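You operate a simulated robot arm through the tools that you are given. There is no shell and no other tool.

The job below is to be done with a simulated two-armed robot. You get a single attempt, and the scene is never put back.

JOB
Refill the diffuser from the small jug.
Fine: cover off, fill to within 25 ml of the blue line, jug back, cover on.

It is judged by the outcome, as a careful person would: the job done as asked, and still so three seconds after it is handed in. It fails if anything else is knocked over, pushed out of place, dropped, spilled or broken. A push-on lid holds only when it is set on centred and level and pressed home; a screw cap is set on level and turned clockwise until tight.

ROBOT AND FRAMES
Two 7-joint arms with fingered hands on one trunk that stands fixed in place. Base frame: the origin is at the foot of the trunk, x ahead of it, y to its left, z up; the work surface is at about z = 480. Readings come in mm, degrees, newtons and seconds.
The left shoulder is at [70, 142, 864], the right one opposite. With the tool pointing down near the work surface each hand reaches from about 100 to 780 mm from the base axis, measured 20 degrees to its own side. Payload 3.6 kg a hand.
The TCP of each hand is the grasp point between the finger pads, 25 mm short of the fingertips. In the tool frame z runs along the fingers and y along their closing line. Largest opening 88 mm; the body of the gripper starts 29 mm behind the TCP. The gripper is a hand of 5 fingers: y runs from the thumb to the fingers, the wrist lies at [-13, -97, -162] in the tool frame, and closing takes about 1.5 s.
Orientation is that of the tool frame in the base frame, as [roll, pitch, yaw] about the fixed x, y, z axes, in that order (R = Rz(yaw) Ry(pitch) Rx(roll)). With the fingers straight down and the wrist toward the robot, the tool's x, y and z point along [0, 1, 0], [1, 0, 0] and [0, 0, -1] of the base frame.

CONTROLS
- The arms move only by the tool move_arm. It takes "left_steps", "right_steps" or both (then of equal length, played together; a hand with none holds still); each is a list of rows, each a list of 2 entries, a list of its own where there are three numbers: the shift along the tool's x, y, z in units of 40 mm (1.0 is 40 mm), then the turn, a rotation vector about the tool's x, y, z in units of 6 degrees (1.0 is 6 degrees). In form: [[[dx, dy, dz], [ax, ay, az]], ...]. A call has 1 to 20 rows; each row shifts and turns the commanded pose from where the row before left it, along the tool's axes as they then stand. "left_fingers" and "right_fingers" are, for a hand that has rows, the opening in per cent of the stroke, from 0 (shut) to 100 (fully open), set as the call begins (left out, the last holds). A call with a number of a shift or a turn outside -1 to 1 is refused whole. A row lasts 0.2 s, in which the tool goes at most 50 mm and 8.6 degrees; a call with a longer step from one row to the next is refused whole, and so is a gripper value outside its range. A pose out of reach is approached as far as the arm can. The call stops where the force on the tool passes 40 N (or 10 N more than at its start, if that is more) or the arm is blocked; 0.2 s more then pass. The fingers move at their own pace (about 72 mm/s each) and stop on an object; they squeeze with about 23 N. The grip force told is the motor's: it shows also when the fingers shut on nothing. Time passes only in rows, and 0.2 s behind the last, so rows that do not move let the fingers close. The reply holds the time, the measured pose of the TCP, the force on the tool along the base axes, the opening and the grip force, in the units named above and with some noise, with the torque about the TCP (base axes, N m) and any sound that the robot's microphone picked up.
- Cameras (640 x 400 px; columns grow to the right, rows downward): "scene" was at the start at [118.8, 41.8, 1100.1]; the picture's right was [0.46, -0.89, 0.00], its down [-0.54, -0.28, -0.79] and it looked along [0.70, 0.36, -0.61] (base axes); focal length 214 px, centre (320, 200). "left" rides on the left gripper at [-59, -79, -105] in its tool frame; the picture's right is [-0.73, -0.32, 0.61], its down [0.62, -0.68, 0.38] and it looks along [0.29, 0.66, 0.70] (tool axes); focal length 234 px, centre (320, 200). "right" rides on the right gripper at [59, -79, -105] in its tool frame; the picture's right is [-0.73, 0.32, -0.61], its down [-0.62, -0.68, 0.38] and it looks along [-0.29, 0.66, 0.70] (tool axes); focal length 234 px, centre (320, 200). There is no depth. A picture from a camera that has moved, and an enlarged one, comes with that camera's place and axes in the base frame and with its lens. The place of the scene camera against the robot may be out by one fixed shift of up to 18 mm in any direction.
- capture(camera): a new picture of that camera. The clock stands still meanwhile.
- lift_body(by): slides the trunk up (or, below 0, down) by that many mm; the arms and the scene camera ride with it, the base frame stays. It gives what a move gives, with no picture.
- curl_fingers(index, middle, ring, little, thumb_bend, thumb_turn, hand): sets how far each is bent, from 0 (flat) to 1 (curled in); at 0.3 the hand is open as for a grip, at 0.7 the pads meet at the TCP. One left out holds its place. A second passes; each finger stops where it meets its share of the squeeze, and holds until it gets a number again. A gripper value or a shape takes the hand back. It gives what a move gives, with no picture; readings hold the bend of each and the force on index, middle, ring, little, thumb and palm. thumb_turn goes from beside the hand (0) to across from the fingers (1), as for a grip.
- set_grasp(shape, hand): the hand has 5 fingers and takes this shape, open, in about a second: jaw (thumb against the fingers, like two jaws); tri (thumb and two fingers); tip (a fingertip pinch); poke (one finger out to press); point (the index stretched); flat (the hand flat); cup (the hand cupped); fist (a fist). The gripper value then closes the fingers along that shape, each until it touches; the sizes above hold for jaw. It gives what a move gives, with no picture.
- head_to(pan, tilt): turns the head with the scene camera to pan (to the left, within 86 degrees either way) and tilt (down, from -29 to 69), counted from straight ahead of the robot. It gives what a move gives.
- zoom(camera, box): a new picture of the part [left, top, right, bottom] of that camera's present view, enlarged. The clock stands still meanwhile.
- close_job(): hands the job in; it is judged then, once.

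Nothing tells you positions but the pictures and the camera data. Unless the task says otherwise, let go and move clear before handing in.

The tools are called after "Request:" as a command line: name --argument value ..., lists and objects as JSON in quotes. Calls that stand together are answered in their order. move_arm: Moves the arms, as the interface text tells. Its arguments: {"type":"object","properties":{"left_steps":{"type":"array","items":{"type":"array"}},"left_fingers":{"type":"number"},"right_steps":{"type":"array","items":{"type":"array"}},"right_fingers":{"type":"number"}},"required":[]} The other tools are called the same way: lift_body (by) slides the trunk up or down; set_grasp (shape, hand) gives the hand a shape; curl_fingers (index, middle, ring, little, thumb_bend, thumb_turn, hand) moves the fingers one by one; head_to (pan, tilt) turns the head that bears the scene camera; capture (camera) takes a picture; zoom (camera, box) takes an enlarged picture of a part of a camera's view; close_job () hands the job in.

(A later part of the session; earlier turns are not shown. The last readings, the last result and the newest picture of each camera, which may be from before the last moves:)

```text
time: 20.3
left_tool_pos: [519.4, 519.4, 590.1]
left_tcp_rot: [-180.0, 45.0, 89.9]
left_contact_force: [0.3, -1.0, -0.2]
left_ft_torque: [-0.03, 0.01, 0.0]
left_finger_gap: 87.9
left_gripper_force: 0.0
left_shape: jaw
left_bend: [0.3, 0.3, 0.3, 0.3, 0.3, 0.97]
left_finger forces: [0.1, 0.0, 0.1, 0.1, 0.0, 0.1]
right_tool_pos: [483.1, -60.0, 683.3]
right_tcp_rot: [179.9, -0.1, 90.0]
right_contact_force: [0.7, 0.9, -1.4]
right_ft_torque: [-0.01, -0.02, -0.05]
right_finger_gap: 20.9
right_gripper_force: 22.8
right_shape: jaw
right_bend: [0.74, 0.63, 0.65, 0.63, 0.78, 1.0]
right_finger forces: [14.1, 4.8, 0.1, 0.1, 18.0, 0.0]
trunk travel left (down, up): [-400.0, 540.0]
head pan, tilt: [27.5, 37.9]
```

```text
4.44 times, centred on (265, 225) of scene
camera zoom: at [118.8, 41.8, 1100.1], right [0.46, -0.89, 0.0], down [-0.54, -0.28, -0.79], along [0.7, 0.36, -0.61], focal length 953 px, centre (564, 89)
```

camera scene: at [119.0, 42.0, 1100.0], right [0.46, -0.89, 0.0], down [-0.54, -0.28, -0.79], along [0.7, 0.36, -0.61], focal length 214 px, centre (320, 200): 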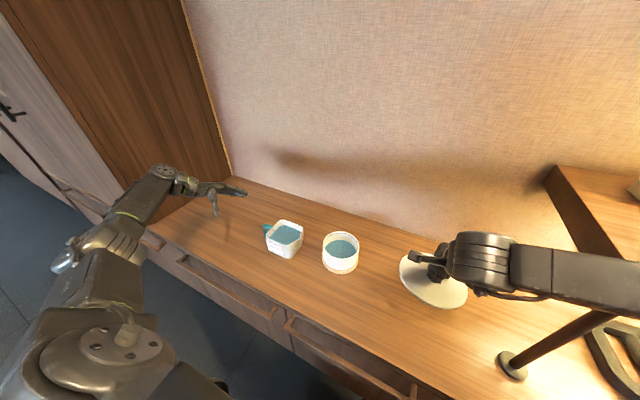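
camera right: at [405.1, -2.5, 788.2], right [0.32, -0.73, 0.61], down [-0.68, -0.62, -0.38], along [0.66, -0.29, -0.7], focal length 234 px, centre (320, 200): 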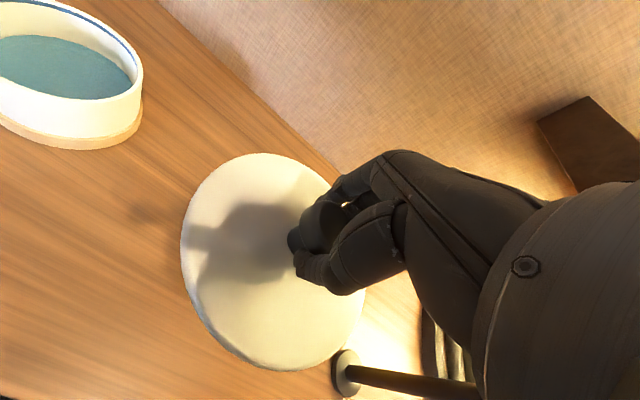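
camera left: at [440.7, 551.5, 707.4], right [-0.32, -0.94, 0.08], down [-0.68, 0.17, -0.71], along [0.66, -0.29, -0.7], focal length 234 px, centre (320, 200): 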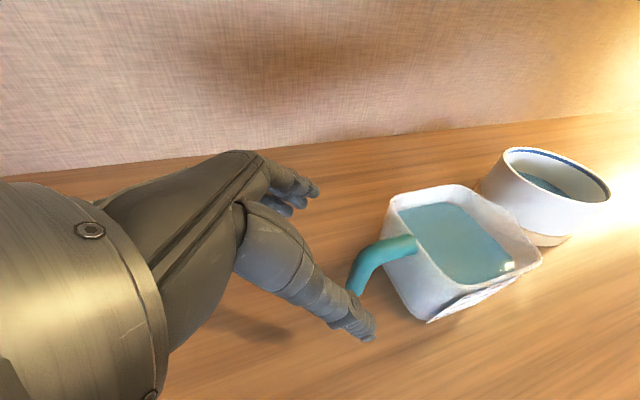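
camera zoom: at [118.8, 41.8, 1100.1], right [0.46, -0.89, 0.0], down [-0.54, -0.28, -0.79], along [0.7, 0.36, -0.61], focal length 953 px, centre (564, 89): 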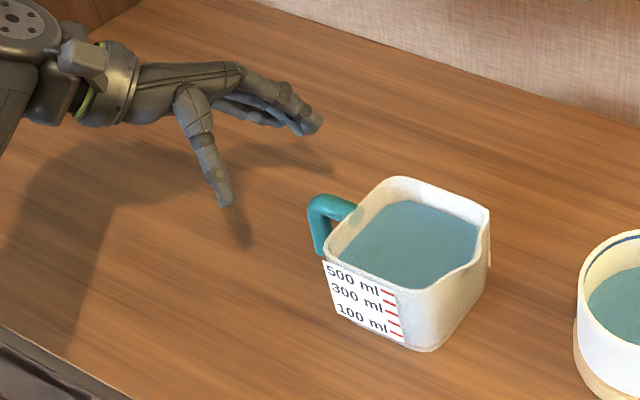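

The handle axis is at x≈520, with the bend near y≈466, z≈547. I'll advance most of the way along the approach and check the alignment.

Request:
move_arm --left_steps '[[[-0.01, 0.01, 0.5], [0, 0, 0]], [[-0.01, 0, 0.5], [0, 0, 0]], [[0, 0, 0.4], [0, 0, 0]], [[0, 0, 0], [0, 0, 0]]]'

Request:
capture --camera "left"

Request:
zoom --camera "left" --box '[260, 150, 420, 350]'

Request:
zoom --camera "scene" --box '[220, 190, 310, 270]'

```text
time: 21.3
left_tool_pos: [518.6, 478.4, 551.5]
left_tcp_rot: [-180.0, 45.1, 90.0]
left_contact_force: [0.2, 0.2, -0.7]
left_ft_torque: [0.0, 0.03, -0.02]
left_finger_gap: 87.9
left_gripper_force: 0.1
left_shape: jaw
left_bend: [0.3, 0.3, 0.3, 0.3, 0.3, 0.97]
left_finger forces: [0.0, 0.0, 0.0, 0.0, 0.0, 0.0]
right_tool_pos: [483.0, -60.4, 684.9]
right_tcp_rot: [-179.9, 0.1, 89.9]
right_contact_force: [0.1, 0.0, -0.9]
right_ft_torque: [-0.02, 0.02, 0.02]
right_finger_gap: 20.7
right_gripper_force: 22.7
right_shape: jaw
right_bend: [0.74, 0.63, 0.65, 0.63, 0.78, 1.0]
right_finger forces: [14.2, 4.9, 0.0, 0.0, 18.0, 0.0]
trunk travel left (down, up): [-400.0, 540.0]
head pan, tilt: [27.5, 37.9]
```

```text
taken
camera left: at [440.7, 511.1, 668.3], right [-0.32, -0.94, 0.08], down [-0.68, 0.17, -0.71], along [0.66, -0.29, -0.7], focal length 234 px, centre (320, 200)
```

left: 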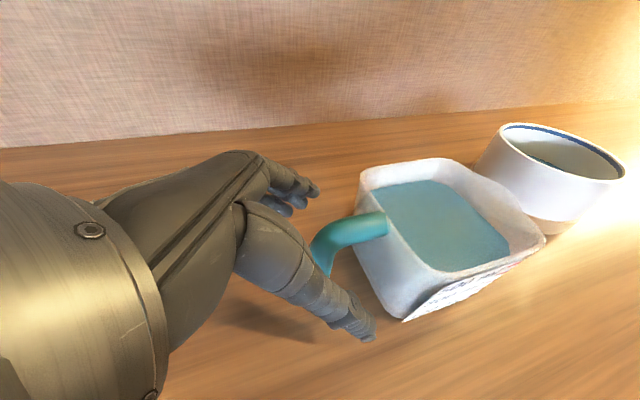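

```text
2.00 times, centred on (340, 250) of left
camera zoom: at [440.7, 511.1, 668.3], right [-0.32, -0.94, 0.08], down [-0.68, 0.17, -0.71], along [0.66, -0.29, -0.7], focal length 468 px, centre (280, 100)
```

zoom: 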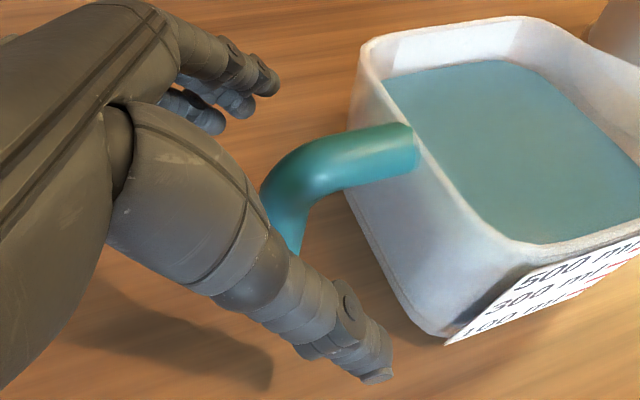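

```text
5.00 times, centred on (265, 230) of scene
camera zoom: at [118.9, 41.8, 1100.1], right [0.46, -0.89, 0.0], down [-0.54, -0.28, -0.79], along [0.7, 0.36, -0.61], focal length 1072 px, centre (595, 50)
```

zoom: 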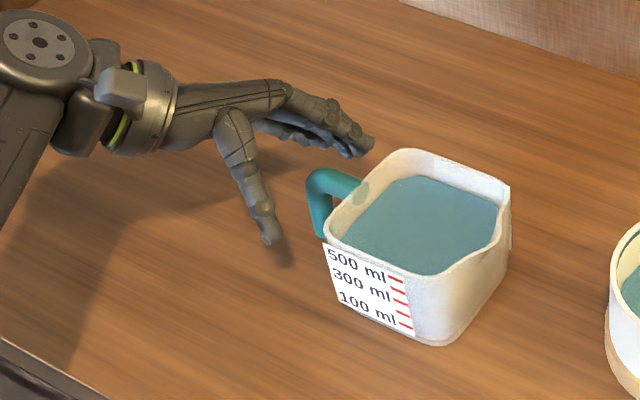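

The handle axis sits between thumb and fingers with good clearance. I'll advance the last 18 mm and close.

Request:
move_arm --left_steps '[[[0.07, 0.04, 0.24], [0, 0, 0]], [[0, 0, 0.2], [0, 0, 0]], [[0, 0, 0], [0, 0, 0]]]'

Request:
zoom --camera "left" --box '[240, 130, 440, 350]'

Request:
zoom --camera "scene" --box '[230, 200, 300, 260]'

```text
time: 22.1
left_tool_pos: [520.3, 469.1, 537.1]
left_tcp_rot: [-179.8, 45.0, 90.1]
left_contact_force: [-0.2, -0.9, 0.2]
left_ft_torque: [-0.01, -0.01, 0.0]
left_finger_gap: 88.0
left_gripper_force: 0.1
left_shape: jaw
left_bend: [0.3, 0.3, 0.3, 0.3, 0.3, 0.97]
left_finger forces: [0.0, 0.1, 0.1, 0.0, 0.0, 0.0]
right_tool_pos: [484.3, -59.8, 683.9]
right_tcp_rot: [-179.9, 0.0, 90.0]
right_contact_force: [-0.1, 0.6, 0.0]
right_ft_torque: [0.01, 0.02, 0.01]
right_finger_gap: 21.0
right_gripper_force: 23.1
right_shape: jaw
right_bend: [0.74, 0.63, 0.65, 0.63, 0.78, 1.0]
right_finger forces: [14.2, 4.9, 0.1, 0.1, 17.9, 0.0]
trunk travel left (down, up): [-400.0, 540.0]
head pan, tilt: [27.5, 37.9]
```

```text
1.82 times, centred on (340, 240) of left
camera zoom: at [442.4, 501.1, 653.9], right [-0.32, -0.94, 0.08], down [-0.68, 0.17, -0.71], along [0.66, -0.29, -0.7], focal length 426 px, centre (284, 127)
```

zoom: 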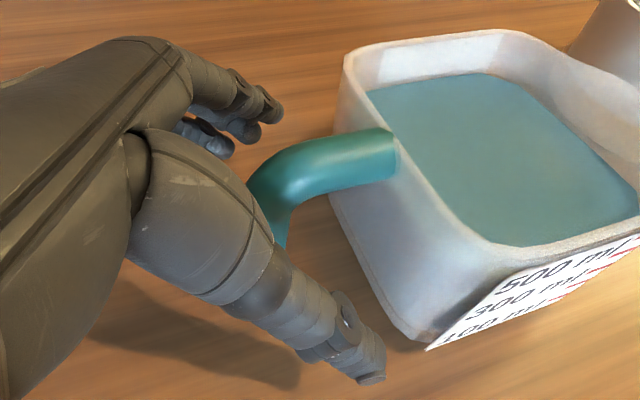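

```text
6.67 times, centred on (265, 230) of scene
camera zoom: at [119.0, 41.8, 1100.1], right [0.46, -0.89, 0.0], down [-0.54, -0.28, -0.79], along [0.7, 0.36, -0.61], focal length 1430 px, centre (687, 0)
```

zoom: 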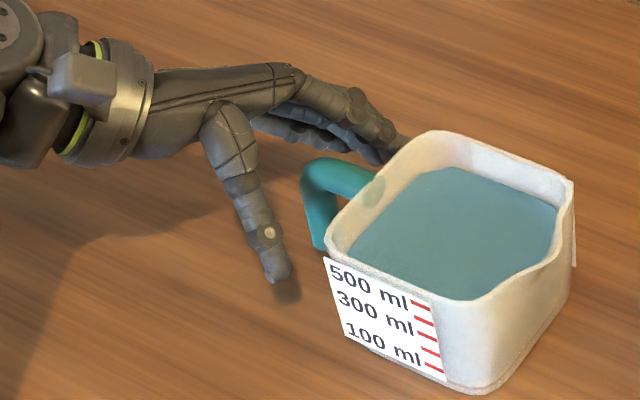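

Request:
move_arm --left_steps '[[[0, 0, 0], [0, 0, 0]], [[0, 0, 0], [0, 0, 0]], [[0, 0, 0], [0, 0, 0]], [[0, 0, 0], [0, 0, 0]], [[0, 0, 0], [0, 0, 0]], [[0, 0, 0], [0, 0, 0]], [[0, 0, 0], [0, 0, 0]], [[0, 0, 0], [0, 0, 0]]]' --left_fingers 0

Request:
zoom --camera "left" --box '[240, 130, 440, 350]'

Request:
zoom --camera "scene" --box '[230, 200, 300, 260]'

```text
time: 23.9
left_tool_pos: [521.0, 469.1, 537.8]
left_tcp_rot: [-179.9, 45.0, 90.1]
left_contact_force: [-0.3, -0.5, 0.0]
left_ft_torque: [0.03, -0.12, 0.08]
left_finger_gap: 5.5
left_gripper_force: 23.1
left_shape: jaw
left_bend: [0.7, 0.67, 0.59, 0.7, 0.77, 1.0]
left_finger forces: [3.2, 3.5, 3.7, 0.0, 18.2, 0.0]
right_tool_pos: [483.1, -58.9, 683.7]
right_tcp_rot: [-179.9, 0.1, 90.0]
right_contact_force: [0.4, -0.1, -0.8]
right_ft_torque: [-0.01, -0.02, -0.03]
right_finger_gap: 21.0
right_gripper_force: 23.1
right_shape: jaw
right_bend: [0.74, 0.63, 0.65, 0.63, 0.78, 1.0]
right_finger forces: [14.2, 4.9, 0.0, 0.1, 18.0, 0.0]
trunk travel left (down, up): [-400.0, 540.0]
head pan, tilt: [27.5, 37.9]
```

```text
1.82 times, centred on (340, 240) of left
camera zoom: at [442.5, 501.2, 653.7], right [-0.32, -0.94, 0.08], down [-0.68, 0.17, -0.71], along [0.66, -0.29, -0.7], focal length 426 px, centre (284, 127)
```

zoom: 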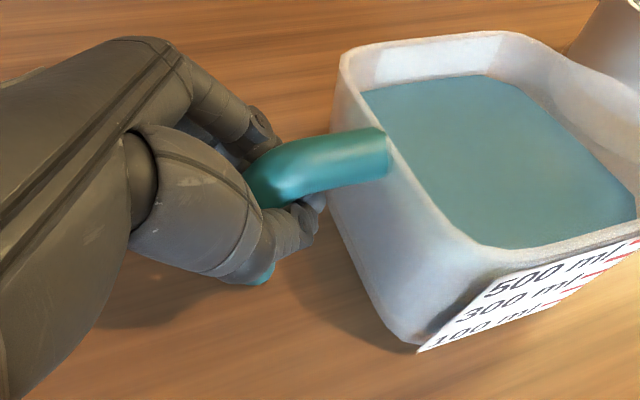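

```text
6.67 times, centred on (265, 230) of scene
camera zoom: at [119.2, 41.9, 1100.0], right [0.46, -0.89, 0.0], down [-0.55, -0.28, -0.79], along [0.7, 0.36, -0.61], focal length 1430 px, centre (687, 0)
```

zoom: 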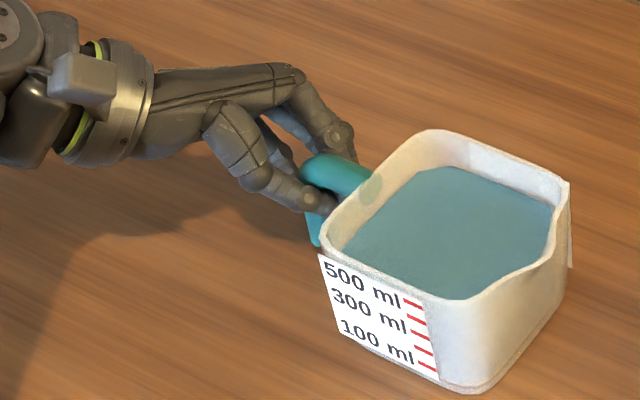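

The handle is gripped by thumb, index, middle and ring. I'll do a small 5 mm test lift and check whether the jug stays level in the hand.

Request:
move_arm --left_steps '[[[-0.044, 0, -0.044], [0, 0, 0]], [[-0.044, 0, -0.044], [0, 0, 0]], [[0, 0, 0], [0, 0, 0]], [[0, 0, 0], [0, 0, 0]]]'

Request:
zoom --camera "left" --box '[240, 130, 440, 350]'

Request:
zoom --camera "scene" --box '[230, 200, 300, 260]'

```text
time: 24.9
left_tool_pos: [521.0, 468.3, 542.8]
left_tcp_rot: [-179.9, 45.0, 90.1]
left_contact_force: [1.3, -1.3, -3.8]
left_ft_torque: [0.03, -0.07, 0.04]
left_finger_gap: 5.5
left_gripper_force: 22.9
left_shape: jaw
left_bend: [0.7, 0.67, 0.58, 0.7, 0.77, 1.0]
left_finger forces: [4.0, 3.0, 3.4, 0.0, 16.8, 0.0]
right_tool_pos: [483.5, -59.6, 683.9]
right_tcp_rot: [-179.9, 0.0, 90.0]
right_contact_force: [0.0, -1.1, -0.5]
right_ft_torque: [0.0, -0.01, 0.03]
right_finger_gap: 20.8
right_gripper_force: 23.2
right_shape: jaw
right_bend: [0.74, 0.63, 0.65, 0.63, 0.78, 1.0]
right_finger forces: [14.2, 4.8, 0.0, 0.1, 18.0, 0.0]
trunk travel left (down, up): [-400.0, 540.0]
head pan, tilt: [27.5, 37.9]
```

```text
1.82 times, centred on (340, 240) of left
camera zoom: at [442.6, 500.9, 658.7], right [-0.32, -0.94, 0.08], down [-0.68, 0.17, -0.71], along [0.66, -0.29, -0.7], focal length 426 px, centre (284, 127)
```

zoom: 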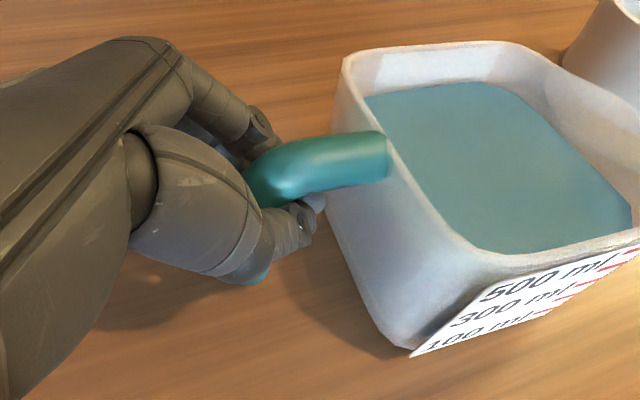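

```text
6.67 times, centred on (265, 230) of scene
camera zoom: at [119.3, 42.0, 1100.0], right [0.46, -0.89, 0.0], down [-0.55, -0.28, -0.79], along [0.7, 0.36, -0.61], focal length 1430 px, centre (687, 0)
```

zoom: 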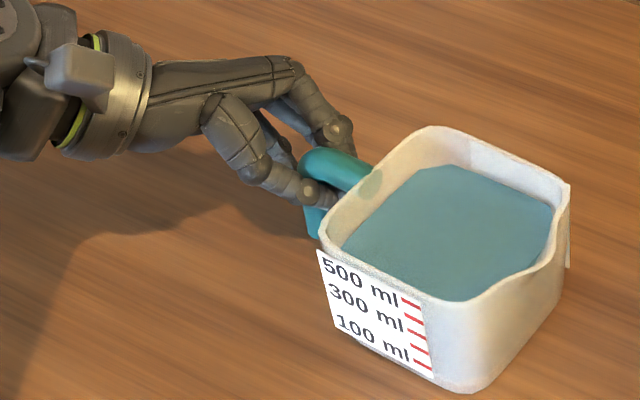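

The jug pivoted in the hand: only about half its weight was carried, so a handle pinch can't hold it level. I'll set it back down, let go and back off, then use a body grip across its flat ±x faces from above.

Request:
move_arm --left_steps '[[[0.044, 0, 0.044], [0, 0, 0]], [[0.044, 0, 0.044], [0, 0, 0]], [[0, 0, 0], [0, 0, 0]]]'

Request:
move_arm --left_steps '[[[0, 0, 0], [0, 0, 0]], [[0, 0, 0], [0, 0, 0]], [[0, 0, 0], [0, 0, 0]], [[0, 0, 0], [0, 0, 0]], [[0, 0, 0], [0, 0, 0]], [[0, 0, 0], [0, 0, 0]]]' --left_fingers 100

Request:
zoom --camera "left" --box '[240, 130, 440, 350]'

```text
time: 25.7
left_tool_pos: [520.8, 468.6, 537.4]
left_tcp_rot: [-180.0, 45.0, 90.0]
left_contact_force: [0.6, -0.1, -1.5]
left_ft_torque: [0.0, -0.06, 0.02]
left_finger_gap: 5.6
left_gripper_force: 23.6
left_shape: jaw
left_bend: [0.7, 0.72, 0.58, 0.7, 0.77, 1.0]
left_finger forces: [3.8, 3.2, 3.3, 0.0, 2.4, 0.0]
right_tool_pos: [484.1, -61.5, 682.7]
right_tcp_rot: [-179.8, 0.1, 90.1]
right_contact_force: [-0.6, 0.6, -0.3]
right_ft_torque: [-0.01, 0.0, 0.0]
right_finger_gap: 21.3
right_gripper_force: 22.9
right_shape: jaw
right_bend: [0.74, 0.63, 0.65, 0.63, 0.78, 1.0]
right_finger forces: [14.1, 4.9, 0.1, 0.1, 18.1, 0.1]
trunk travel left (down, up): [-400.0, 540.0]
head pan, tilt: [27.5, 37.9]
```

```text
time: 27.1
left_tool_pos: [520.9, 467.6, 539.0]
left_tcp_rot: [-179.9, 45.0, 90.1]
left_contact_force: [0.1, -0.4, -0.7]
left_ft_torque: [0.0, -0.02, 0.0]
left_finger_gap: 87.6
left_gripper_force: 0.1
left_shape: jaw
left_bend: [0.3, 0.3, 0.3, 0.3, 0.3, 0.98]
left_finger forces: [0.0, 0.0, 0.0, 0.1, 0.0, 0.0]
right_tool_pos: [482.8, -59.7, 683.5]
right_tcp_rot: [-179.9, 0.1, 90.0]
right_contact_force: [-0.2, -0.3, -0.9]
right_ft_torque: [0.0, 0.0, 0.01]
right_finger_gap: 21.4
right_gripper_force: 23.1
right_shape: jaw
right_bend: [0.74, 0.63, 0.65, 0.63, 0.78, 1.0]
right_finger forces: [14.2, 4.9, 0.1, 0.1, 18.0, 0.0]
trunk travel left (down, up): [-400.0, 540.0]
head pan, tilt: [27.5, 37.9]
```

```text
1.82 times, centred on (340, 240) of left
camera zoom: at [442.5, 500.9, 654.0], right [-0.32, -0.94, 0.08], down [-0.68, 0.17, -0.71], along [0.66, -0.29, -0.7], focal length 426 px, centre (284, 127)
```

zoom: 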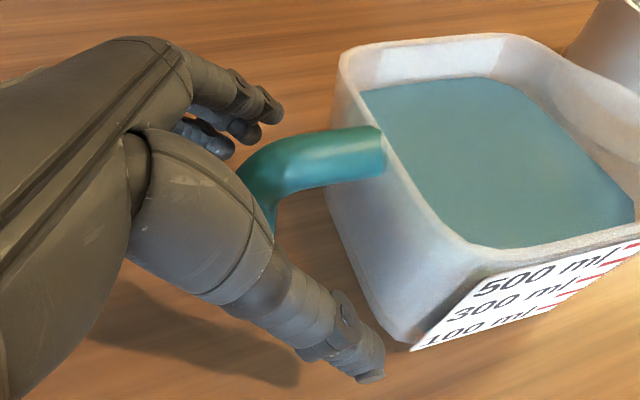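

Request:
move_arm --left_steps '[[[0, 0, -0.5], [0, 0, 0]], [[0, 0, -0.8], [0, 0, 0]], [[0, 0, -0.8], [0, 0, 0]], [[0, 0, 0], [0, 0.95, 0]], [[0, 0, 0], [0, 0.95, 0]], [[0, 0, 0], [0, 0.95, 0]], [[0, 0, 0], [0, 0.95, 0]], [[0, 0, 0], [0, 0.95, 0]], [[0, 0, 0], [0, 0.95, 0]], [[0, 0, 0], [0, 0.95, 0]], [[0, 0, 0], [0, 0.85, 0]], [[0, 0, -0.8], [0, 0, 0]], [[0, 0, -0.8], [0, 0, 0]], [[0, 0, -0.4], [0, 0, 0]], [[0, 0, 0], [0, 0, 0]]]'

Request:
capture --camera "left"

Request:
zoom --camera "scene" --box '[230, 190, 310, 270]'

```text
time: 30.3
left_tool_pos: [521.5, 526.6, 676.7]
left_tcp_rot: [180.0, 0.0, 90.0]
left_contact_force: [-0.1, -0.1, 1.0]
left_ft_torque: [0.0, -0.03, 0.02]
left_finger_gap: 87.9
left_gripper_force: 0.1
left_shape: jaw
left_bend: [0.3, 0.3, 0.3, 0.3, 0.3, 0.98]
left_finger forces: [0.0, 0.1, 0.0, 0.0, 0.0, 0.1]
right_tool_pos: [484.7, -60.0, 683.5]
right_tcp_rot: [-179.9, -0.1, 89.9]
right_contact_force: [0.4, 0.2, -0.6]
right_ft_torque: [-0.01, 0.0, -0.02]
right_finger_gap: 21.0
right_gripper_force: 23.1
right_shape: jaw
right_bend: [0.74, 0.63, 0.65, 0.63, 0.78, 1.0]
right_finger forces: [14.2, 5.0, 0.0, 0.0, 18.0, 0.0]
trunk travel left (down, up): [-400.0, 540.0]
head pan, tilt: [27.5, 37.9]
```

```text
taken
camera left: at [442.8, 468.4, 782.3], right [-0.32, -0.73, -0.61], down [-0.68, 0.62, -0.38], along [0.66, 0.29, -0.7], focal length 234 px, centre (320, 200)
```

left: 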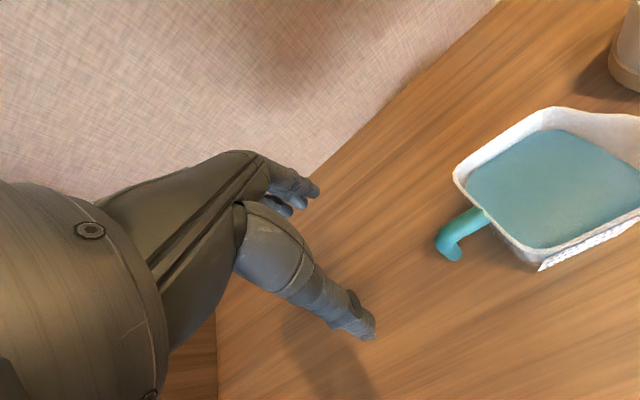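

```text
5.00 times, centred on (270, 230) of scene
camera zoom: at [119.0, 41.9, 1100.0], right [0.46, -0.89, 0.0], down [-0.54, -0.28, -0.79], along [0.7, 0.36, -0.61], focal length 1072 px, centre (570, 50)
```

zoom: 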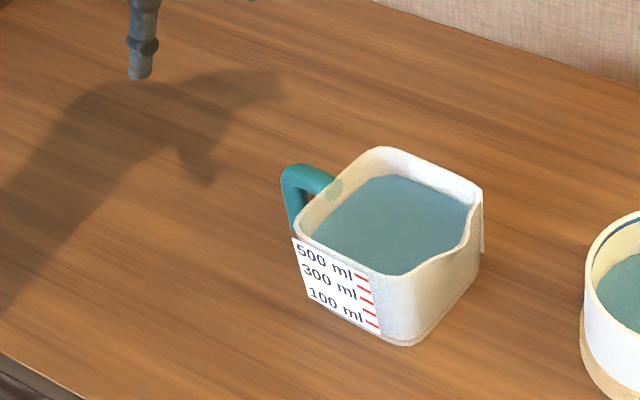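

Request:
move_arm --left_steps '[[[-0.3, -0.53, -0.5], [0, 0, 0]], [[-0.8, -0.53, -0.3], [0, 0, 0]], [[-0.9, -0.53, -0.13], [0, 0, 0]], [[-0.9, -0.53, 0], [0, 0, 0]], [[-0.97, -0.54, 0], [0, 0, 0]], [[0, 0, 0], [0, 0, 0]]]'

Request:
zoom --camera "left" --box '[290, 150, 450, 290]'

```text
time: 31.7
left_tool_pos: [413.7, 373.0, 712.8]
left_tcp_rot: [179.9, 0.0, 89.9]
left_contact_force: [-0.1, -0.1, -0.7]
left_ft_torque: [0.0, 0.01, 0.02]
left_finger_gap: 87.8
left_gripper_force: 0.0
left_shape: jaw
left_bend: [0.3, 0.3, 0.3, 0.3, 0.3, 0.98]
left_finger forces: [0.0, 0.1, 0.1, 0.1, 0.0, 0.1]
right_tool_pos: [482.9, -60.5, 683.4]
right_tcp_rot: [-179.9, 0.0, 90.1]
right_contact_force: [0.6, 0.0, -0.2]
right_ft_torque: [0.01, -0.01, 0.03]
right_finger_gap: 20.8
right_gripper_force: 23.0
right_shape: jaw
right_bend: [0.74, 0.63, 0.65, 0.63, 0.78, 1.0]
right_finger forces: [14.2, 4.9, 0.0, 0.0, 18.0, 0.1]
trunk travel left (down, up): [-400.0, 540.0]
head pan, tilt: [27.5, 37.9]
```

```text
2.86 times, centred on (370, 220) of left
camera zoom: at [336.2, 313.7, 818.8], right [-0.32, -0.73, -0.61], down [-0.68, 0.62, -0.38], along [0.66, 0.29, -0.7], focal length 669 px, centre (177, 143)
```

zoom: 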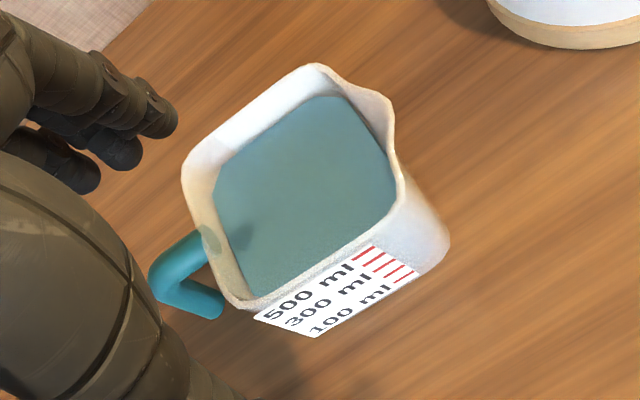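

The jug is now at about (518, 384), turned roughly −3°. I'll open the left hand wider and put it above the jug with the thumb side toward the robot, gripping near the centre of mass.

Request:
curl_fingers --hand "left" --index 0.15 --middle 0.15 --ring 0.15 --little 0.15 --thumb_bend 0.15 --thumb_turn 1.0

Request:
move_arm --left_steps '[[[0.13, 0.65, 0.2], [0, 0, 0]], [[0.13, 0.65, 0.3], [0, 0, 0]], [[0.13, 0.65, 0.3], [0, 0, 0]], [[0.135, 0.66, 0.3], [0, 0, 0]], [[0, 0, 0.2], [0, 0, 0.5]], [[0, 0, 0], [0, 0, 0]]]'

Request:
capture --camera "left"

Request:
capture --camera "scene"

Request:
zoom --camera "scene" --box '[240, 180, 330, 270]'

```text
time: 32.7
left_tool_pos: [414.7, 372.1, 712.7]
left_tcp_rot: [-180.0, 0.0, 90.0]
left_contact_force: [0.2, -0.6, -0.6]
left_ft_torque: [0.02, 0.04, 0.02]
left_finger_gap: 112.4
left_gripper_force: 0.0
left_shape: fingers
left_bend: [0.15, 0.15, 0.15, 0.15, 0.15, 0.96]
left_finger forces: [0.0, 0.0, 0.0, 0.1, 0.0, 0.0]
right_tool_pos: [483.2, -59.4, 683.7]
right_tcp_rot: [-179.8, 0.0, 90.0]
right_contact_force: [0.2, 0.4, 0.1]
right_ft_torque: [0.0, -0.01, 0.0]
right_finger_gap: 21.0
right_gripper_force: 23.4
right_shape: jaw
right_bend: [0.74, 0.63, 0.65, 0.63, 0.78, 1.0]
right_finger forces: [14.1, 4.9, 0.0, 0.0, 18.0, 0.1]
trunk travel left (down, up): [-400.0, 540.0]
head pan, tilt: [27.5, 37.9]
```

```text
time: 34.1
left_tool_pos: [519.0, 394.3, 662.0]
left_tcp_rot: [180.0, 0.1, 87.0]
left_contact_force: [-0.1, -0.1, -0.2]
left_ft_torque: [-0.01, 0.01, 0.01]
left_finger_gap: 112.3
left_gripper_force: 0.1
left_shape: fingers
left_bend: [0.15, 0.15, 0.15, 0.15, 0.15, 0.96]
left_finger forces: [0.1, 0.1, 0.1, 0.0, 0.1, 0.0]
right_tool_pos: [483.7, -59.7, 683.3]
right_tcp_rot: [-180.0, 0.0, 90.0]
right_contact_force: [-0.2, 0.7, -0.1]
right_ft_torque: [-0.02, -0.01, -0.01]
right_finger_gap: 20.8
right_gripper_force: 22.8
right_shape: jaw
right_bend: [0.74, 0.63, 0.65, 0.63, 0.78, 1.0]
right_finger forces: [14.1, 4.9, 0.1, 0.0, 18.1, 0.0]
trunk travel left (down, up): [-400.0, 540.0]
head pan, tilt: [27.5, 37.9]
```

```text
taken
camera left: at [437.5, 339.3, 767.7], right [-0.36, -0.71, -0.61], down [-0.65, 0.66, -0.38], along [0.67, 0.26, -0.7], focal length 234 px, centre (320, 200)
```

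left: 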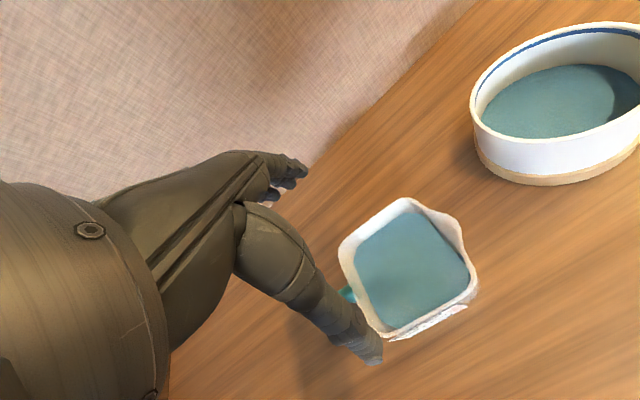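

```text
taken
camera scene: at [119.0, 41.7, 1100.0], right [0.46, -0.89, 0.0], down [-0.55, -0.28, -0.79], along [0.7, 0.36, -0.61], focal length 214 px, centre (320, 200)
```

scene: 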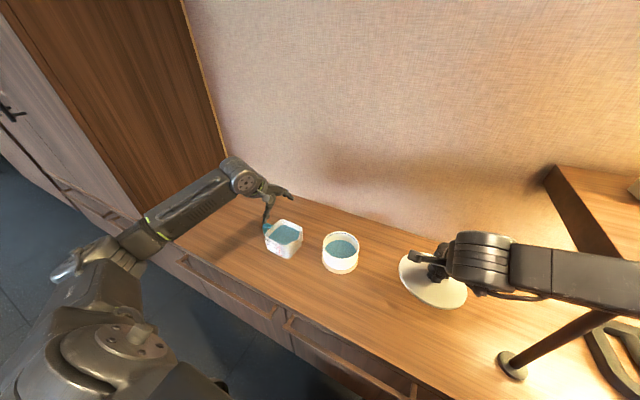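

```text
4.44 times, centred on (285, 225) of scene
camera zoom: at [119.0, 41.7, 1100.0], right [0.46, -0.89, 0.0], down [-0.55, -0.28, -0.79], along [0.7, 0.36, -0.61], focal length 953 px, centre (476, 89)
```

zoom: 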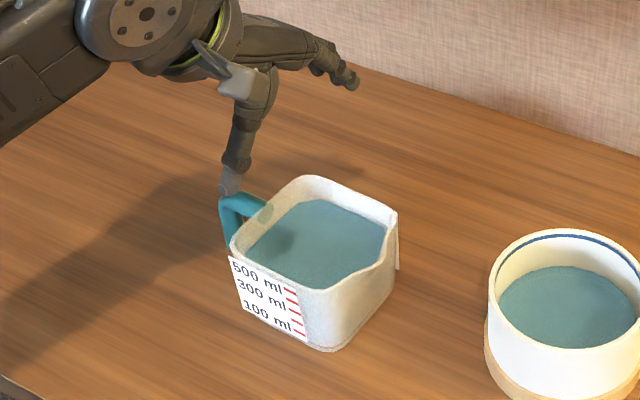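

Request:
move_arm --left_steps '[[[0, 0, 0.6], [0, 0, 0]], [[0, 0, 0.6], [0, 0, 0]], [[0, 0, 0.5], [0, 0, 0]], [[0, 0, 0], [0, 0, 0]]]'

Request:
capture --camera "left"

Request:
zoom --camera "scene" --box '[240, 190, 320, 270]'

Request:
capture --camera "right"

```text
time: 35.1
left_tool_pos: [520.1, 394.5, 594.5]
left_tcp_rot: [-180.0, 0.0, 87.0]
left_contact_force: [-0.9, -0.4, 0.2]
left_ft_torque: [0.0, -0.01, -0.02]
left_finger_gap: 112.5
left_gripper_force: 0.1
left_shape: fingers
left_bend: [0.15, 0.15, 0.15, 0.15, 0.15, 0.96]
left_finger forces: [0.0, 0.0, 0.0, 0.1, 0.0, 0.0]
right_tool_pos: [483.3, -60.7, 683.3]
right_tcp_rot: [-179.8, 0.0, 90.0]
right_contact_force: [0.1, 0.1, -0.2]
right_ft_torque: [0.01, 0.01, -0.03]
right_finger_gap: 21.1
right_gripper_force: 23.0
right_shape: jaw
right_bend: [0.74, 0.63, 0.65, 0.63, 0.78, 1.0]
right_finger forces: [14.2, 4.9, 0.1, 0.1, 18.1, 0.0]
trunk travel left (down, up): [-400.0, 540.0]
head pan, tilt: [27.5, 37.9]
```

```text
taken
camera left: at [438.1, 339.0, 699.2], right [-0.36, -0.71, -0.61], down [-0.65, 0.66, -0.38], along [0.67, 0.26, -0.7], focal length 234 px, centre (320, 200)
```

left: 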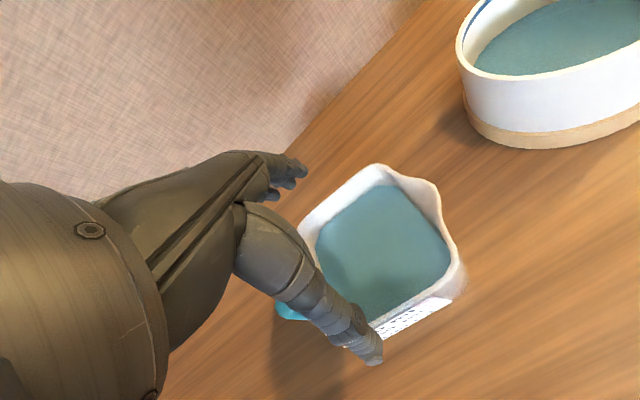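

```text
5.00 times, centred on (280, 230) of scene
camera zoom: at [118.9, 41.8, 1100.1], right [0.46, -0.89, 0.0], down [-0.54, -0.28, -0.79], along [0.7, 0.36, -0.61], focal length 1072 px, centre (520, 50)
```

zoom: 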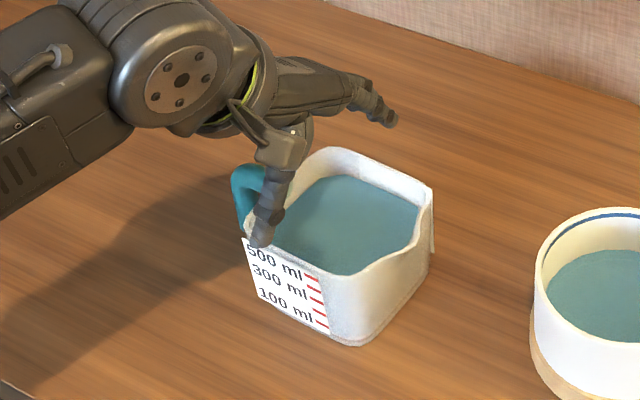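

```text
taken
camera right: at [405.1, -2.4, 788.3], right [0.32, -0.73, 0.61], down [-0.68, -0.62, -0.38], along [0.66, -0.29, -0.7], focal length 234 px, centre (320, 200)
```

right: 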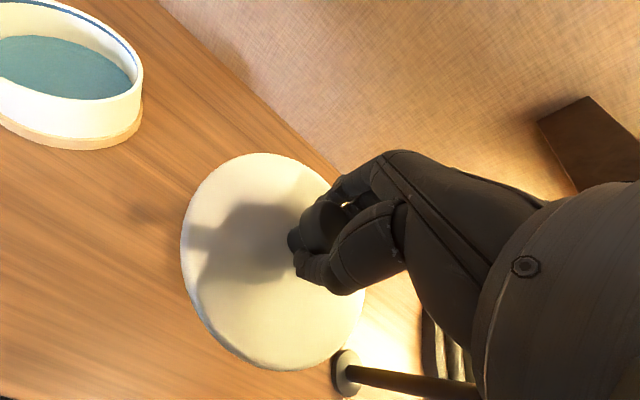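

Request:
move_arm --left_steps '[[[0, -0.03, 0.4], [0, 0, 0]], [[0, 0, 0.36], [0, 0, 0]], [[0, 0, 0.2], [0, 0, 0]], [[0, 0, 0], [0, 0, 0]]]'

Request:
capture --camera "left"

Request:
zoom --camera "scene" --box '[240, 190, 320, 270]'

```text
time: 36.1
left_tool_pos: [517.1, 394.3, 555.9]
left_tcp_rot: [-180.0, -0.1, 87.1]
left_contact_force: [-1.8, -0.5, 5.6]
left_ft_torque: [-0.03, 0.2, 0.03]
left_finger_gap: 114.9
left_gripper_force: 2.0
left_shape: fingers
left_bend: [0.15, 0.15, 0.15, 0.15, 0.11, 0.96]
left_finger forces: [0.1, 0.1, 0.1, 0.1, 4.2, 0.1]
right_tool_pos: [483.1, -59.9, 684.7]
right_tcp_rot: [179.9, 0.0, 90.0]
right_contact_force: [-0.8, 0.4, 0.2]
right_ft_torque: [0.0, 0.05, 0.0]
right_finger_gap: 20.9
right_gripper_force: 23.4
right_shape: jaw
right_bend: [0.74, 0.63, 0.65, 0.63, 0.78, 1.0]
right_finger forces: [14.2, 4.8, 0.0, 0.1, 18.1, 0.0]
trunk travel left (down, up): [-400.0, 540.0]
head pan, tilt: [27.5, 37.9]
```

```text
taken
camera left: at [435.9, 339.3, 661.7], right [-0.36, -0.71, -0.61], down [-0.65, 0.66, -0.38], along [0.67, 0.26, -0.7], focal length 234 px, centre (320, 200)
```

left: 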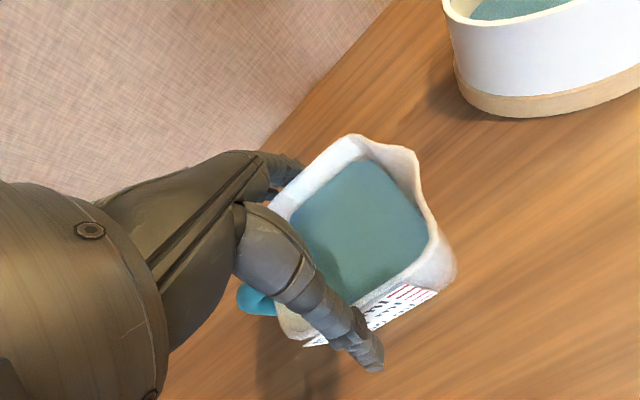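

```text
5.00 times, centred on (280, 230) of scene
camera zoom: at [118.2, 41.4, 1100.2], right [0.46, -0.89, 0.0], down [-0.54, -0.28, -0.79], along [0.7, 0.37, -0.61], focal length 1072 px, centre (520, 50)
```

zoom: 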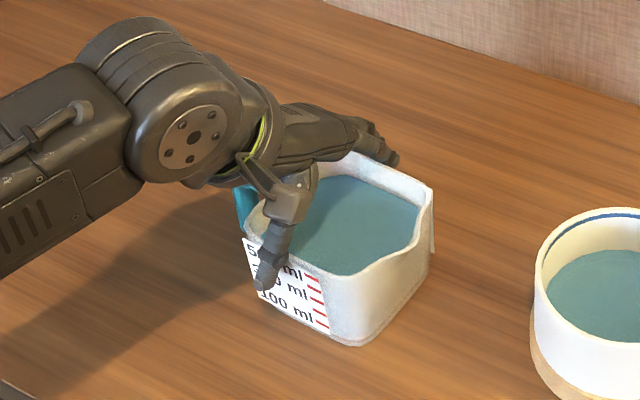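

The digits slope outward, so this wide body can't be gripped securely from above. I'll rise clear without squeezing, then test in free air whether the arm can hold the hand level from the left (fingers toward −y) for a palm-backed grip on the handle.

Request:
move_arm --left_steps '[[[0, -0.1, -0.1], [0, 0, 0]], [[0, 0, -0.4], [0, 0, 0]], [[0, 0, -0.8], [0, 0, 0]], [[0, 0, -0.9], [0, 0, 0]], [[0, 0, -0.9], [0, 0, 0]], [[0, 0, -0.9], [0, 0, 0]], [[0.5, 0.1, -0.4], [0, 0, -0.5]], [[0.7, 0, 0], [0, 0, 0]], [[0.2, 0, 0], [0, 0, 0]], [[0, 0, 0], [0, 0, 0]]]'

Request:
capture --camera "scene"

```text
time: 38.3
left_tool_pos: [518.2, 449.1, 733.1]
left_tcp_rot: [-179.9, 0.0, 90.0]
left_contact_force: [0.3, 0.0, 1.3]
left_ft_torque: [-0.02, -0.03, -0.01]
left_finger_gap: 112.8
left_gripper_force: 0.1
left_shape: fingers
left_bend: [0.15, 0.15, 0.15, 0.15, 0.15, 0.96]
left_finger forces: [0.0, 0.1, 0.1, 0.1, 0.1, 0.0]
right_tool_pos: [483.1, -60.2, 683.9]
right_tcp_rot: [-180.0, -0.1, 90.1]
right_contact_force: [0.2, 0.0, -0.6]
right_ft_torque: [0.02, 0.02, -0.03]
right_finger_gap: 21.0
right_gripper_force: 23.0
right_shape: jaw
right_bend: [0.74, 0.63, 0.65, 0.63, 0.78, 1.0]
right_finger forces: [14.3, 4.9, 0.1, 0.0, 18.0, 0.0]
trunk travel left (down, up): [-400.0, 540.0]
head pan, tilt: [27.5, 37.9]
```

```text
taken
camera scene: at [118.9, 41.8, 1100.1], right [0.46, -0.89, 0.0], down [-0.54, -0.28, -0.79], along [0.7, 0.36, -0.61], focal length 214 px, centre (320, 200)
```

scene: 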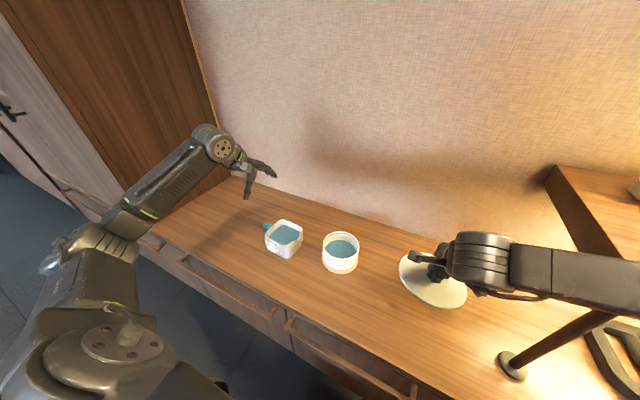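

Request:
move_arm --left_steps '[[[0, 0, 0], [0, -0.9375, 0]], [[0, 0, 0], [0, -0.9375, 0]], [[0, 0, 0], [0, -0.9375, 0]], [[0, 0, 0], [0, -0.9375, 0]], [[0, 0, 0], [0, -0.9375, 0]], [[0, 0, 0], [0, -0.9375, 0]], [[0, 0, 0], [0, -0.9375, 0]], [[0, 0, 0], [0, -0.9375, 0]], [[0, 0, 0], [0, -0.9375, 0]], [[0, 0, 0], [0, -0.9375, 0]], [[0, 0, 0], [0, -0.9375, 0]], [[0, 0, 0], [0, -0.9375, 0]], [[0, 0, 0], [0, -0.9375, 0]], [[0, 0, 0], [0, -0.9375, 0]], [[0, 0, 0], [0, -0.9375, 0]], [[0, 0, 0], [0, -0.9375, 0]], [[0, 0, 0], [0, 0, 0]], [[0, 0, 0], [0, 0, 0]]]' --left_fingers 100

Request:
capture --camera "scene"

Request:
capture --camera "left"

```text
time: 42.1
left_tool_pos: [519.0, 449.1, 731.5]
left_tcp_rot: [-168.3, 90.0, 101.8]
left_contact_force: [-0.1, -0.2, -0.4]
left_ft_torque: [0.01, -0.01, -0.01]
left_finger_gap: 88.0
left_gripper_force: 0.1
left_shape: jaw
left_bend: [0.3, 0.3, 0.3, 0.3, 0.3, 0.97]
left_finger forces: [0.1, 0.0, 0.1, 0.0, 0.1, 0.0]
right_tool_pos: [484.7, -59.3, 683.1]
right_tcp_rot: [-179.9, 0.1, 90.0]
right_contact_force: [0.8, -0.4, -0.7]
right_ft_torque: [-0.04, -0.01, 0.02]
right_finger_gap: 20.8
right_gripper_force: 23.1
right_shape: jaw
right_bend: [0.74, 0.63, 0.65, 0.63, 0.78, 1.0]
right_finger forces: [14.2, 5.0, 0.0, 0.0, 18.2, 0.0]
trunk travel left (down, up): [-400.0, 540.0]
head pan, tilt: [27.5, 37.9]
```

```text
taken
camera scene: at [119.0, 41.8, 1100.0], right [0.46, -0.89, 0.0], down [-0.54, -0.28, -0.79], along [0.7, 0.36, -0.61], focal length 214 px, centre (320, 200)
```

scene: 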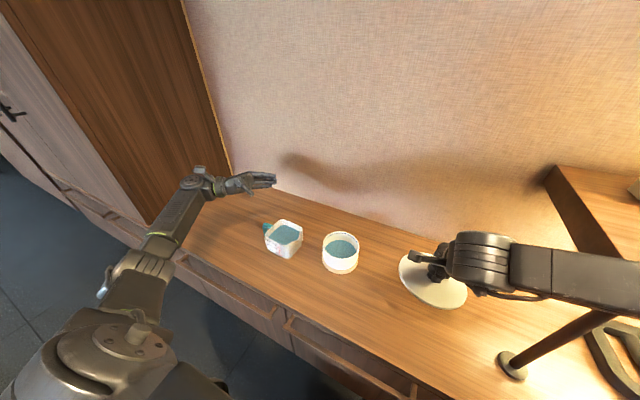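

```text
taken
camera left: at [440.3, 554.6, 790.9], right [-0.32, -0.61, 0.73], down [-0.68, -0.38, -0.62], along [0.66, -0.7, -0.29], focal length 234 px, centre (320, 200)
```

left: 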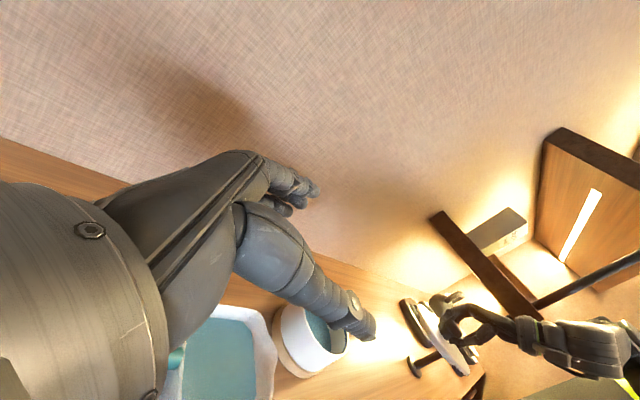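

The level pose from the left is reachable in relative terms; it needs the trunk lowered by about 260 mm. First I raise both hands (the right with the cover) so nothing hits the table when the trunk goes down.

Request:
move_arm --left_steps '[[[-0.4, 0, -0.05], [0, 0, 0]], [[-0.45, 0, -0.05], [0, 0, 0]], [[-0.45, 0, -0.05], [0, 0, 0]], [[-0.45, 0, -0.05], [0, 0, 0]], [[-0.45, 0, -0.05], [0, 0, 0]], [[-0.45, 0, -0.05], [0, 0, 0]], [[-0.45, 0, -0.025], [0, 0, 0]], [[-0.45, 0, 0], [0, 0, 0]], [[-0.1, 0, 0], [0, 0, 0]], [[0, 0, 0], [0, 0, 0]], [[0, 0, 0], [0, 0, 0]]]' --right_steps '[[[0, 0, -0.4], [0, 0, 0]], [[0, 0, -0.7], [0, 0, 0]], [[0, 0, -0.75], [0, 0, 0]], [[0, 0, -0.75], [0, 0, 0]], [[0, 0, -0.75], [0, 0, 0]], [[0, 0, -0.75], [0, 0, 0]], [[0, 0, -0.75], [0, 0, 0]], [[0, 0, -0.75], [0, 0, 0]], [[0, 0, -0.65], [0, 0, 0]], [[0, 0, -0.4], [0, 0, 0]], [[0, 0, 0], [0, 0, 0]]]'

Request:
capture --camera "scene"

```text
time: 44.5
left_tool_pos: [519.1, 462.0, 877.1]
left_tcp_rot: [-164.1, 89.9, 105.8]
left_contact_force: [0.3, 0.1, 0.2]
left_ft_torque: [0.01, 0.01, 0.02]
left_finger_gap: 88.2
left_gripper_force: 0.1
left_shape: jaw
left_bend: [0.3, 0.3, 0.3, 0.3, 0.3, 0.97]
left_finger forces: [0.0, 0.1, 0.0, 0.1, 0.1, 0.1]
right_tool_pos: [483.4, -61.3, 950.5]
right_tcp_rot: [-179.9, 0.0, 90.0]
right_contact_force: [0.5, -0.5, -0.3]
right_ft_torque: [-0.01, -0.01, 0.01]
right_finger_gap: 21.1
right_gripper_force: 23.1
right_shape: jaw
right_bend: [0.74, 0.63, 0.65, 0.63, 0.78, 1.0]
right_finger forces: [13.7, 4.7, 0.0, 0.0, 18.5, 0.0]
trunk travel left (down, up): [-400.0, 540.0]
head pan, tilt: [27.5, 37.9]
```

```text
taken
camera scene: at [119.0, 41.8, 1100.0], right [0.46, -0.89, 0.0], down [-0.55, -0.28, -0.79], along [0.7, 0.36, -0.61], focal length 214 px, centre (320, 200)
```

scene: 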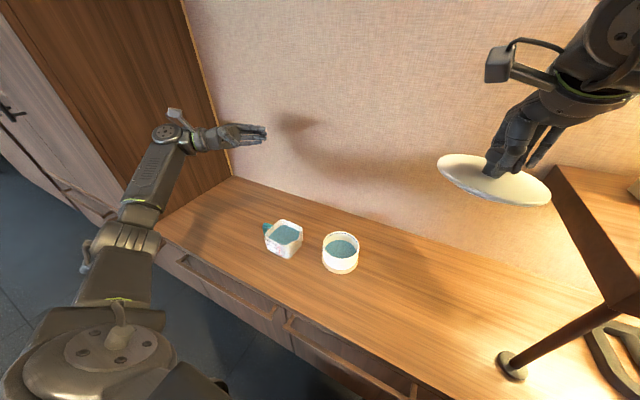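

Request:
lift_body --by -220

Request:
capture --camera "scene"

Request:
capture --camera "left"

Request:
capture --camera "right"

```text
time: 46.8
left_tool_pos: [519.1, 462.3, 658.8]
left_tcp_rot: [-161.2, 89.9, 108.7]
left_contact_force: [-0.5, 0.7, 0.4]
left_ft_torque: [-0.03, -0.05, 0.0]
left_finger_gap: 87.9
left_gripper_force: 0.1
left_shape: jaw
left_bend: [0.3, 0.3, 0.3, 0.3, 0.3, 0.97]
left_finger forces: [0.1, 0.0, 0.0, 0.0, 0.0, 0.1]
right_tool_pos: [482.6, -59.6, 728.2]
right_tcp_rot: [180.0, 0.0, 89.9]
right_contact_force: [-0.1, 0.0, 0.4]
right_ft_torque: [0.0, -0.02, -0.02]
right_finger_gap: 20.9
right_gripper_force: 23.0
right_shape: jaw
right_bend: [0.74, 0.63, 0.65, 0.63, 0.78, 1.0]
right_finger forces: [13.9, 4.6, 0.0, 0.0, 18.6, 0.1]
trunk travel left (down, up): [-180.0, 760.0]
head pan, tilt: [27.5, 37.9]
```

```text
taken
camera scene: at [118.8, 41.8, 880.1], right [0.46, -0.89, 0.0], down [-0.54, -0.28, -0.79], along [0.7, 0.36, -0.61], focal length 214 px, centre (320, 200)
```

scene: 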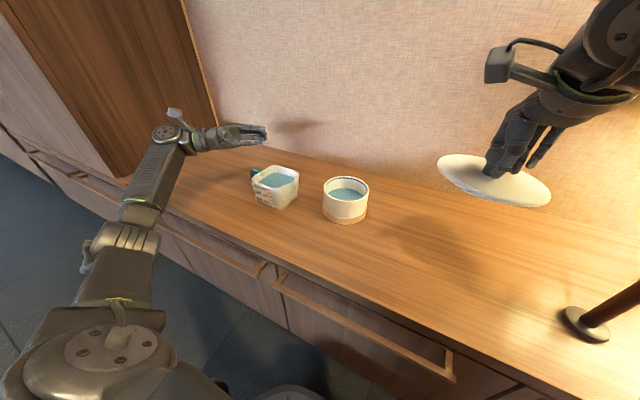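

```text
taken
camera left: at [440.4, 566.7, 717.4], right [-0.32, -0.61, 0.72], down [-0.68, -0.38, -0.62], along [0.66, -0.7, -0.29], focal length 234 px, centre (320, 200)
```

left: 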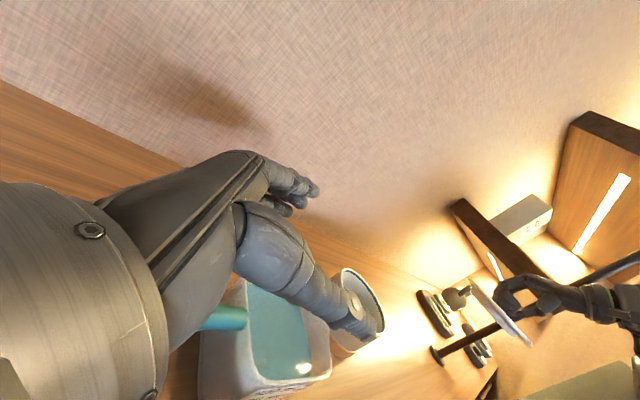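

```text
taken
camera right: at [404.9, -2.7, 834.3], right [0.32, -0.73, 0.61], down [-0.68, -0.62, -0.38], along [0.66, -0.29, -0.7], focal length 234 px, centre (320, 200)
```

right: 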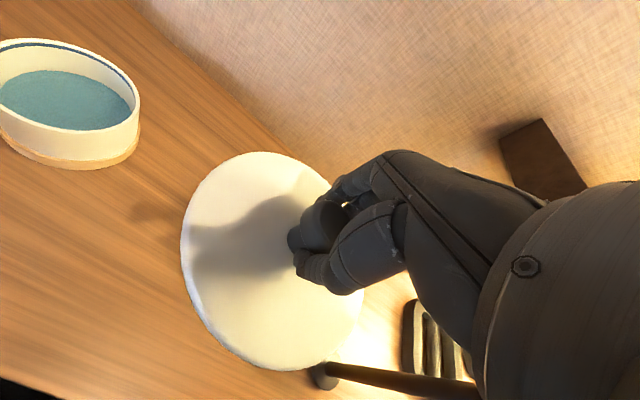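

The trunk is lowered and nothing was touched. From here I can view the left hand nearly along its side, so I'll zoom in to judge the true shape of its open jaws before choosing the grasp.

Request:
zoom --camera "scene" --box '[150, 90, 290, 210]'

Request:
zoom --camera "scene" --box '[230, 150, 310, 220]'

Request:
zoom --camera "scene" --box '[430, 90, 570, 220]'

```text
3.33 times, centred on (220, 150) of scene
camera zoom: at [118.8, 41.8, 880.1], right [0.46, -0.89, 0.0], down [-0.54, -0.28, -0.79], along [0.7, 0.36, -0.61], focal length 715 px, centre (653, 367)
```

zoom: 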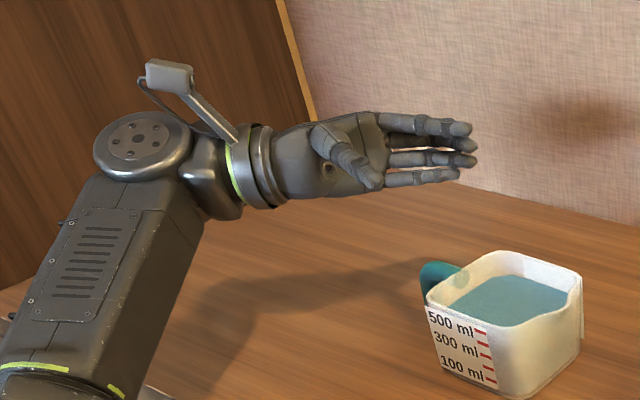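

```text
5.71 times, centred on (270, 185) of scene
camera zoom: at [118.8, 41.8, 880.1], right [0.46, -0.89, 0.0], down [-0.54, -0.28, -0.79], along [0.7, 0.36, -0.61], focal length 1226 px, centre (606, 286)
```

zoom: 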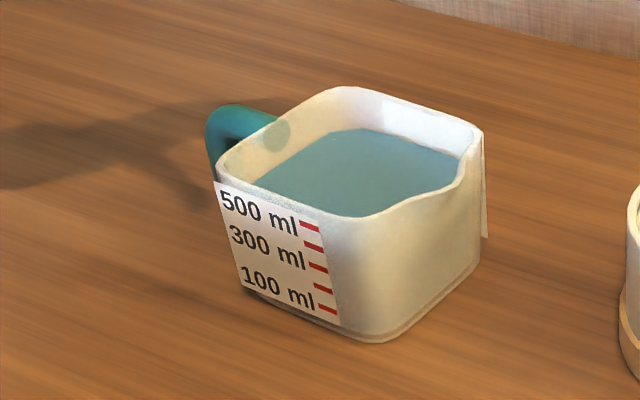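

```text
3.08 times, centred on (500, 155) of scene
camera zoom: at [118.8, 41.8, 880.1], right [0.46, -0.89, 0.0], down [-0.54, -0.28, -0.79], along [0.7, 0.36, -0.61], focal length 660 px, centre (-234, 338)
```

zoom: 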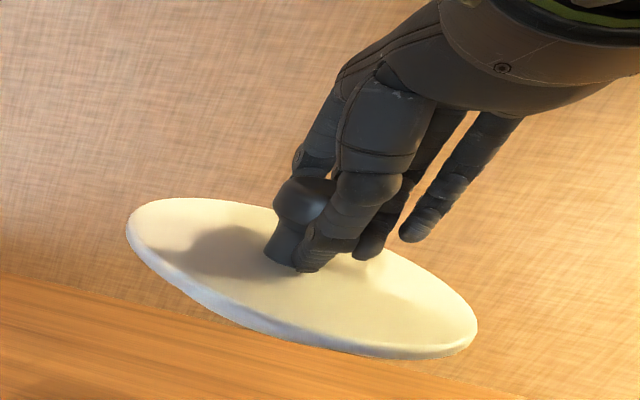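

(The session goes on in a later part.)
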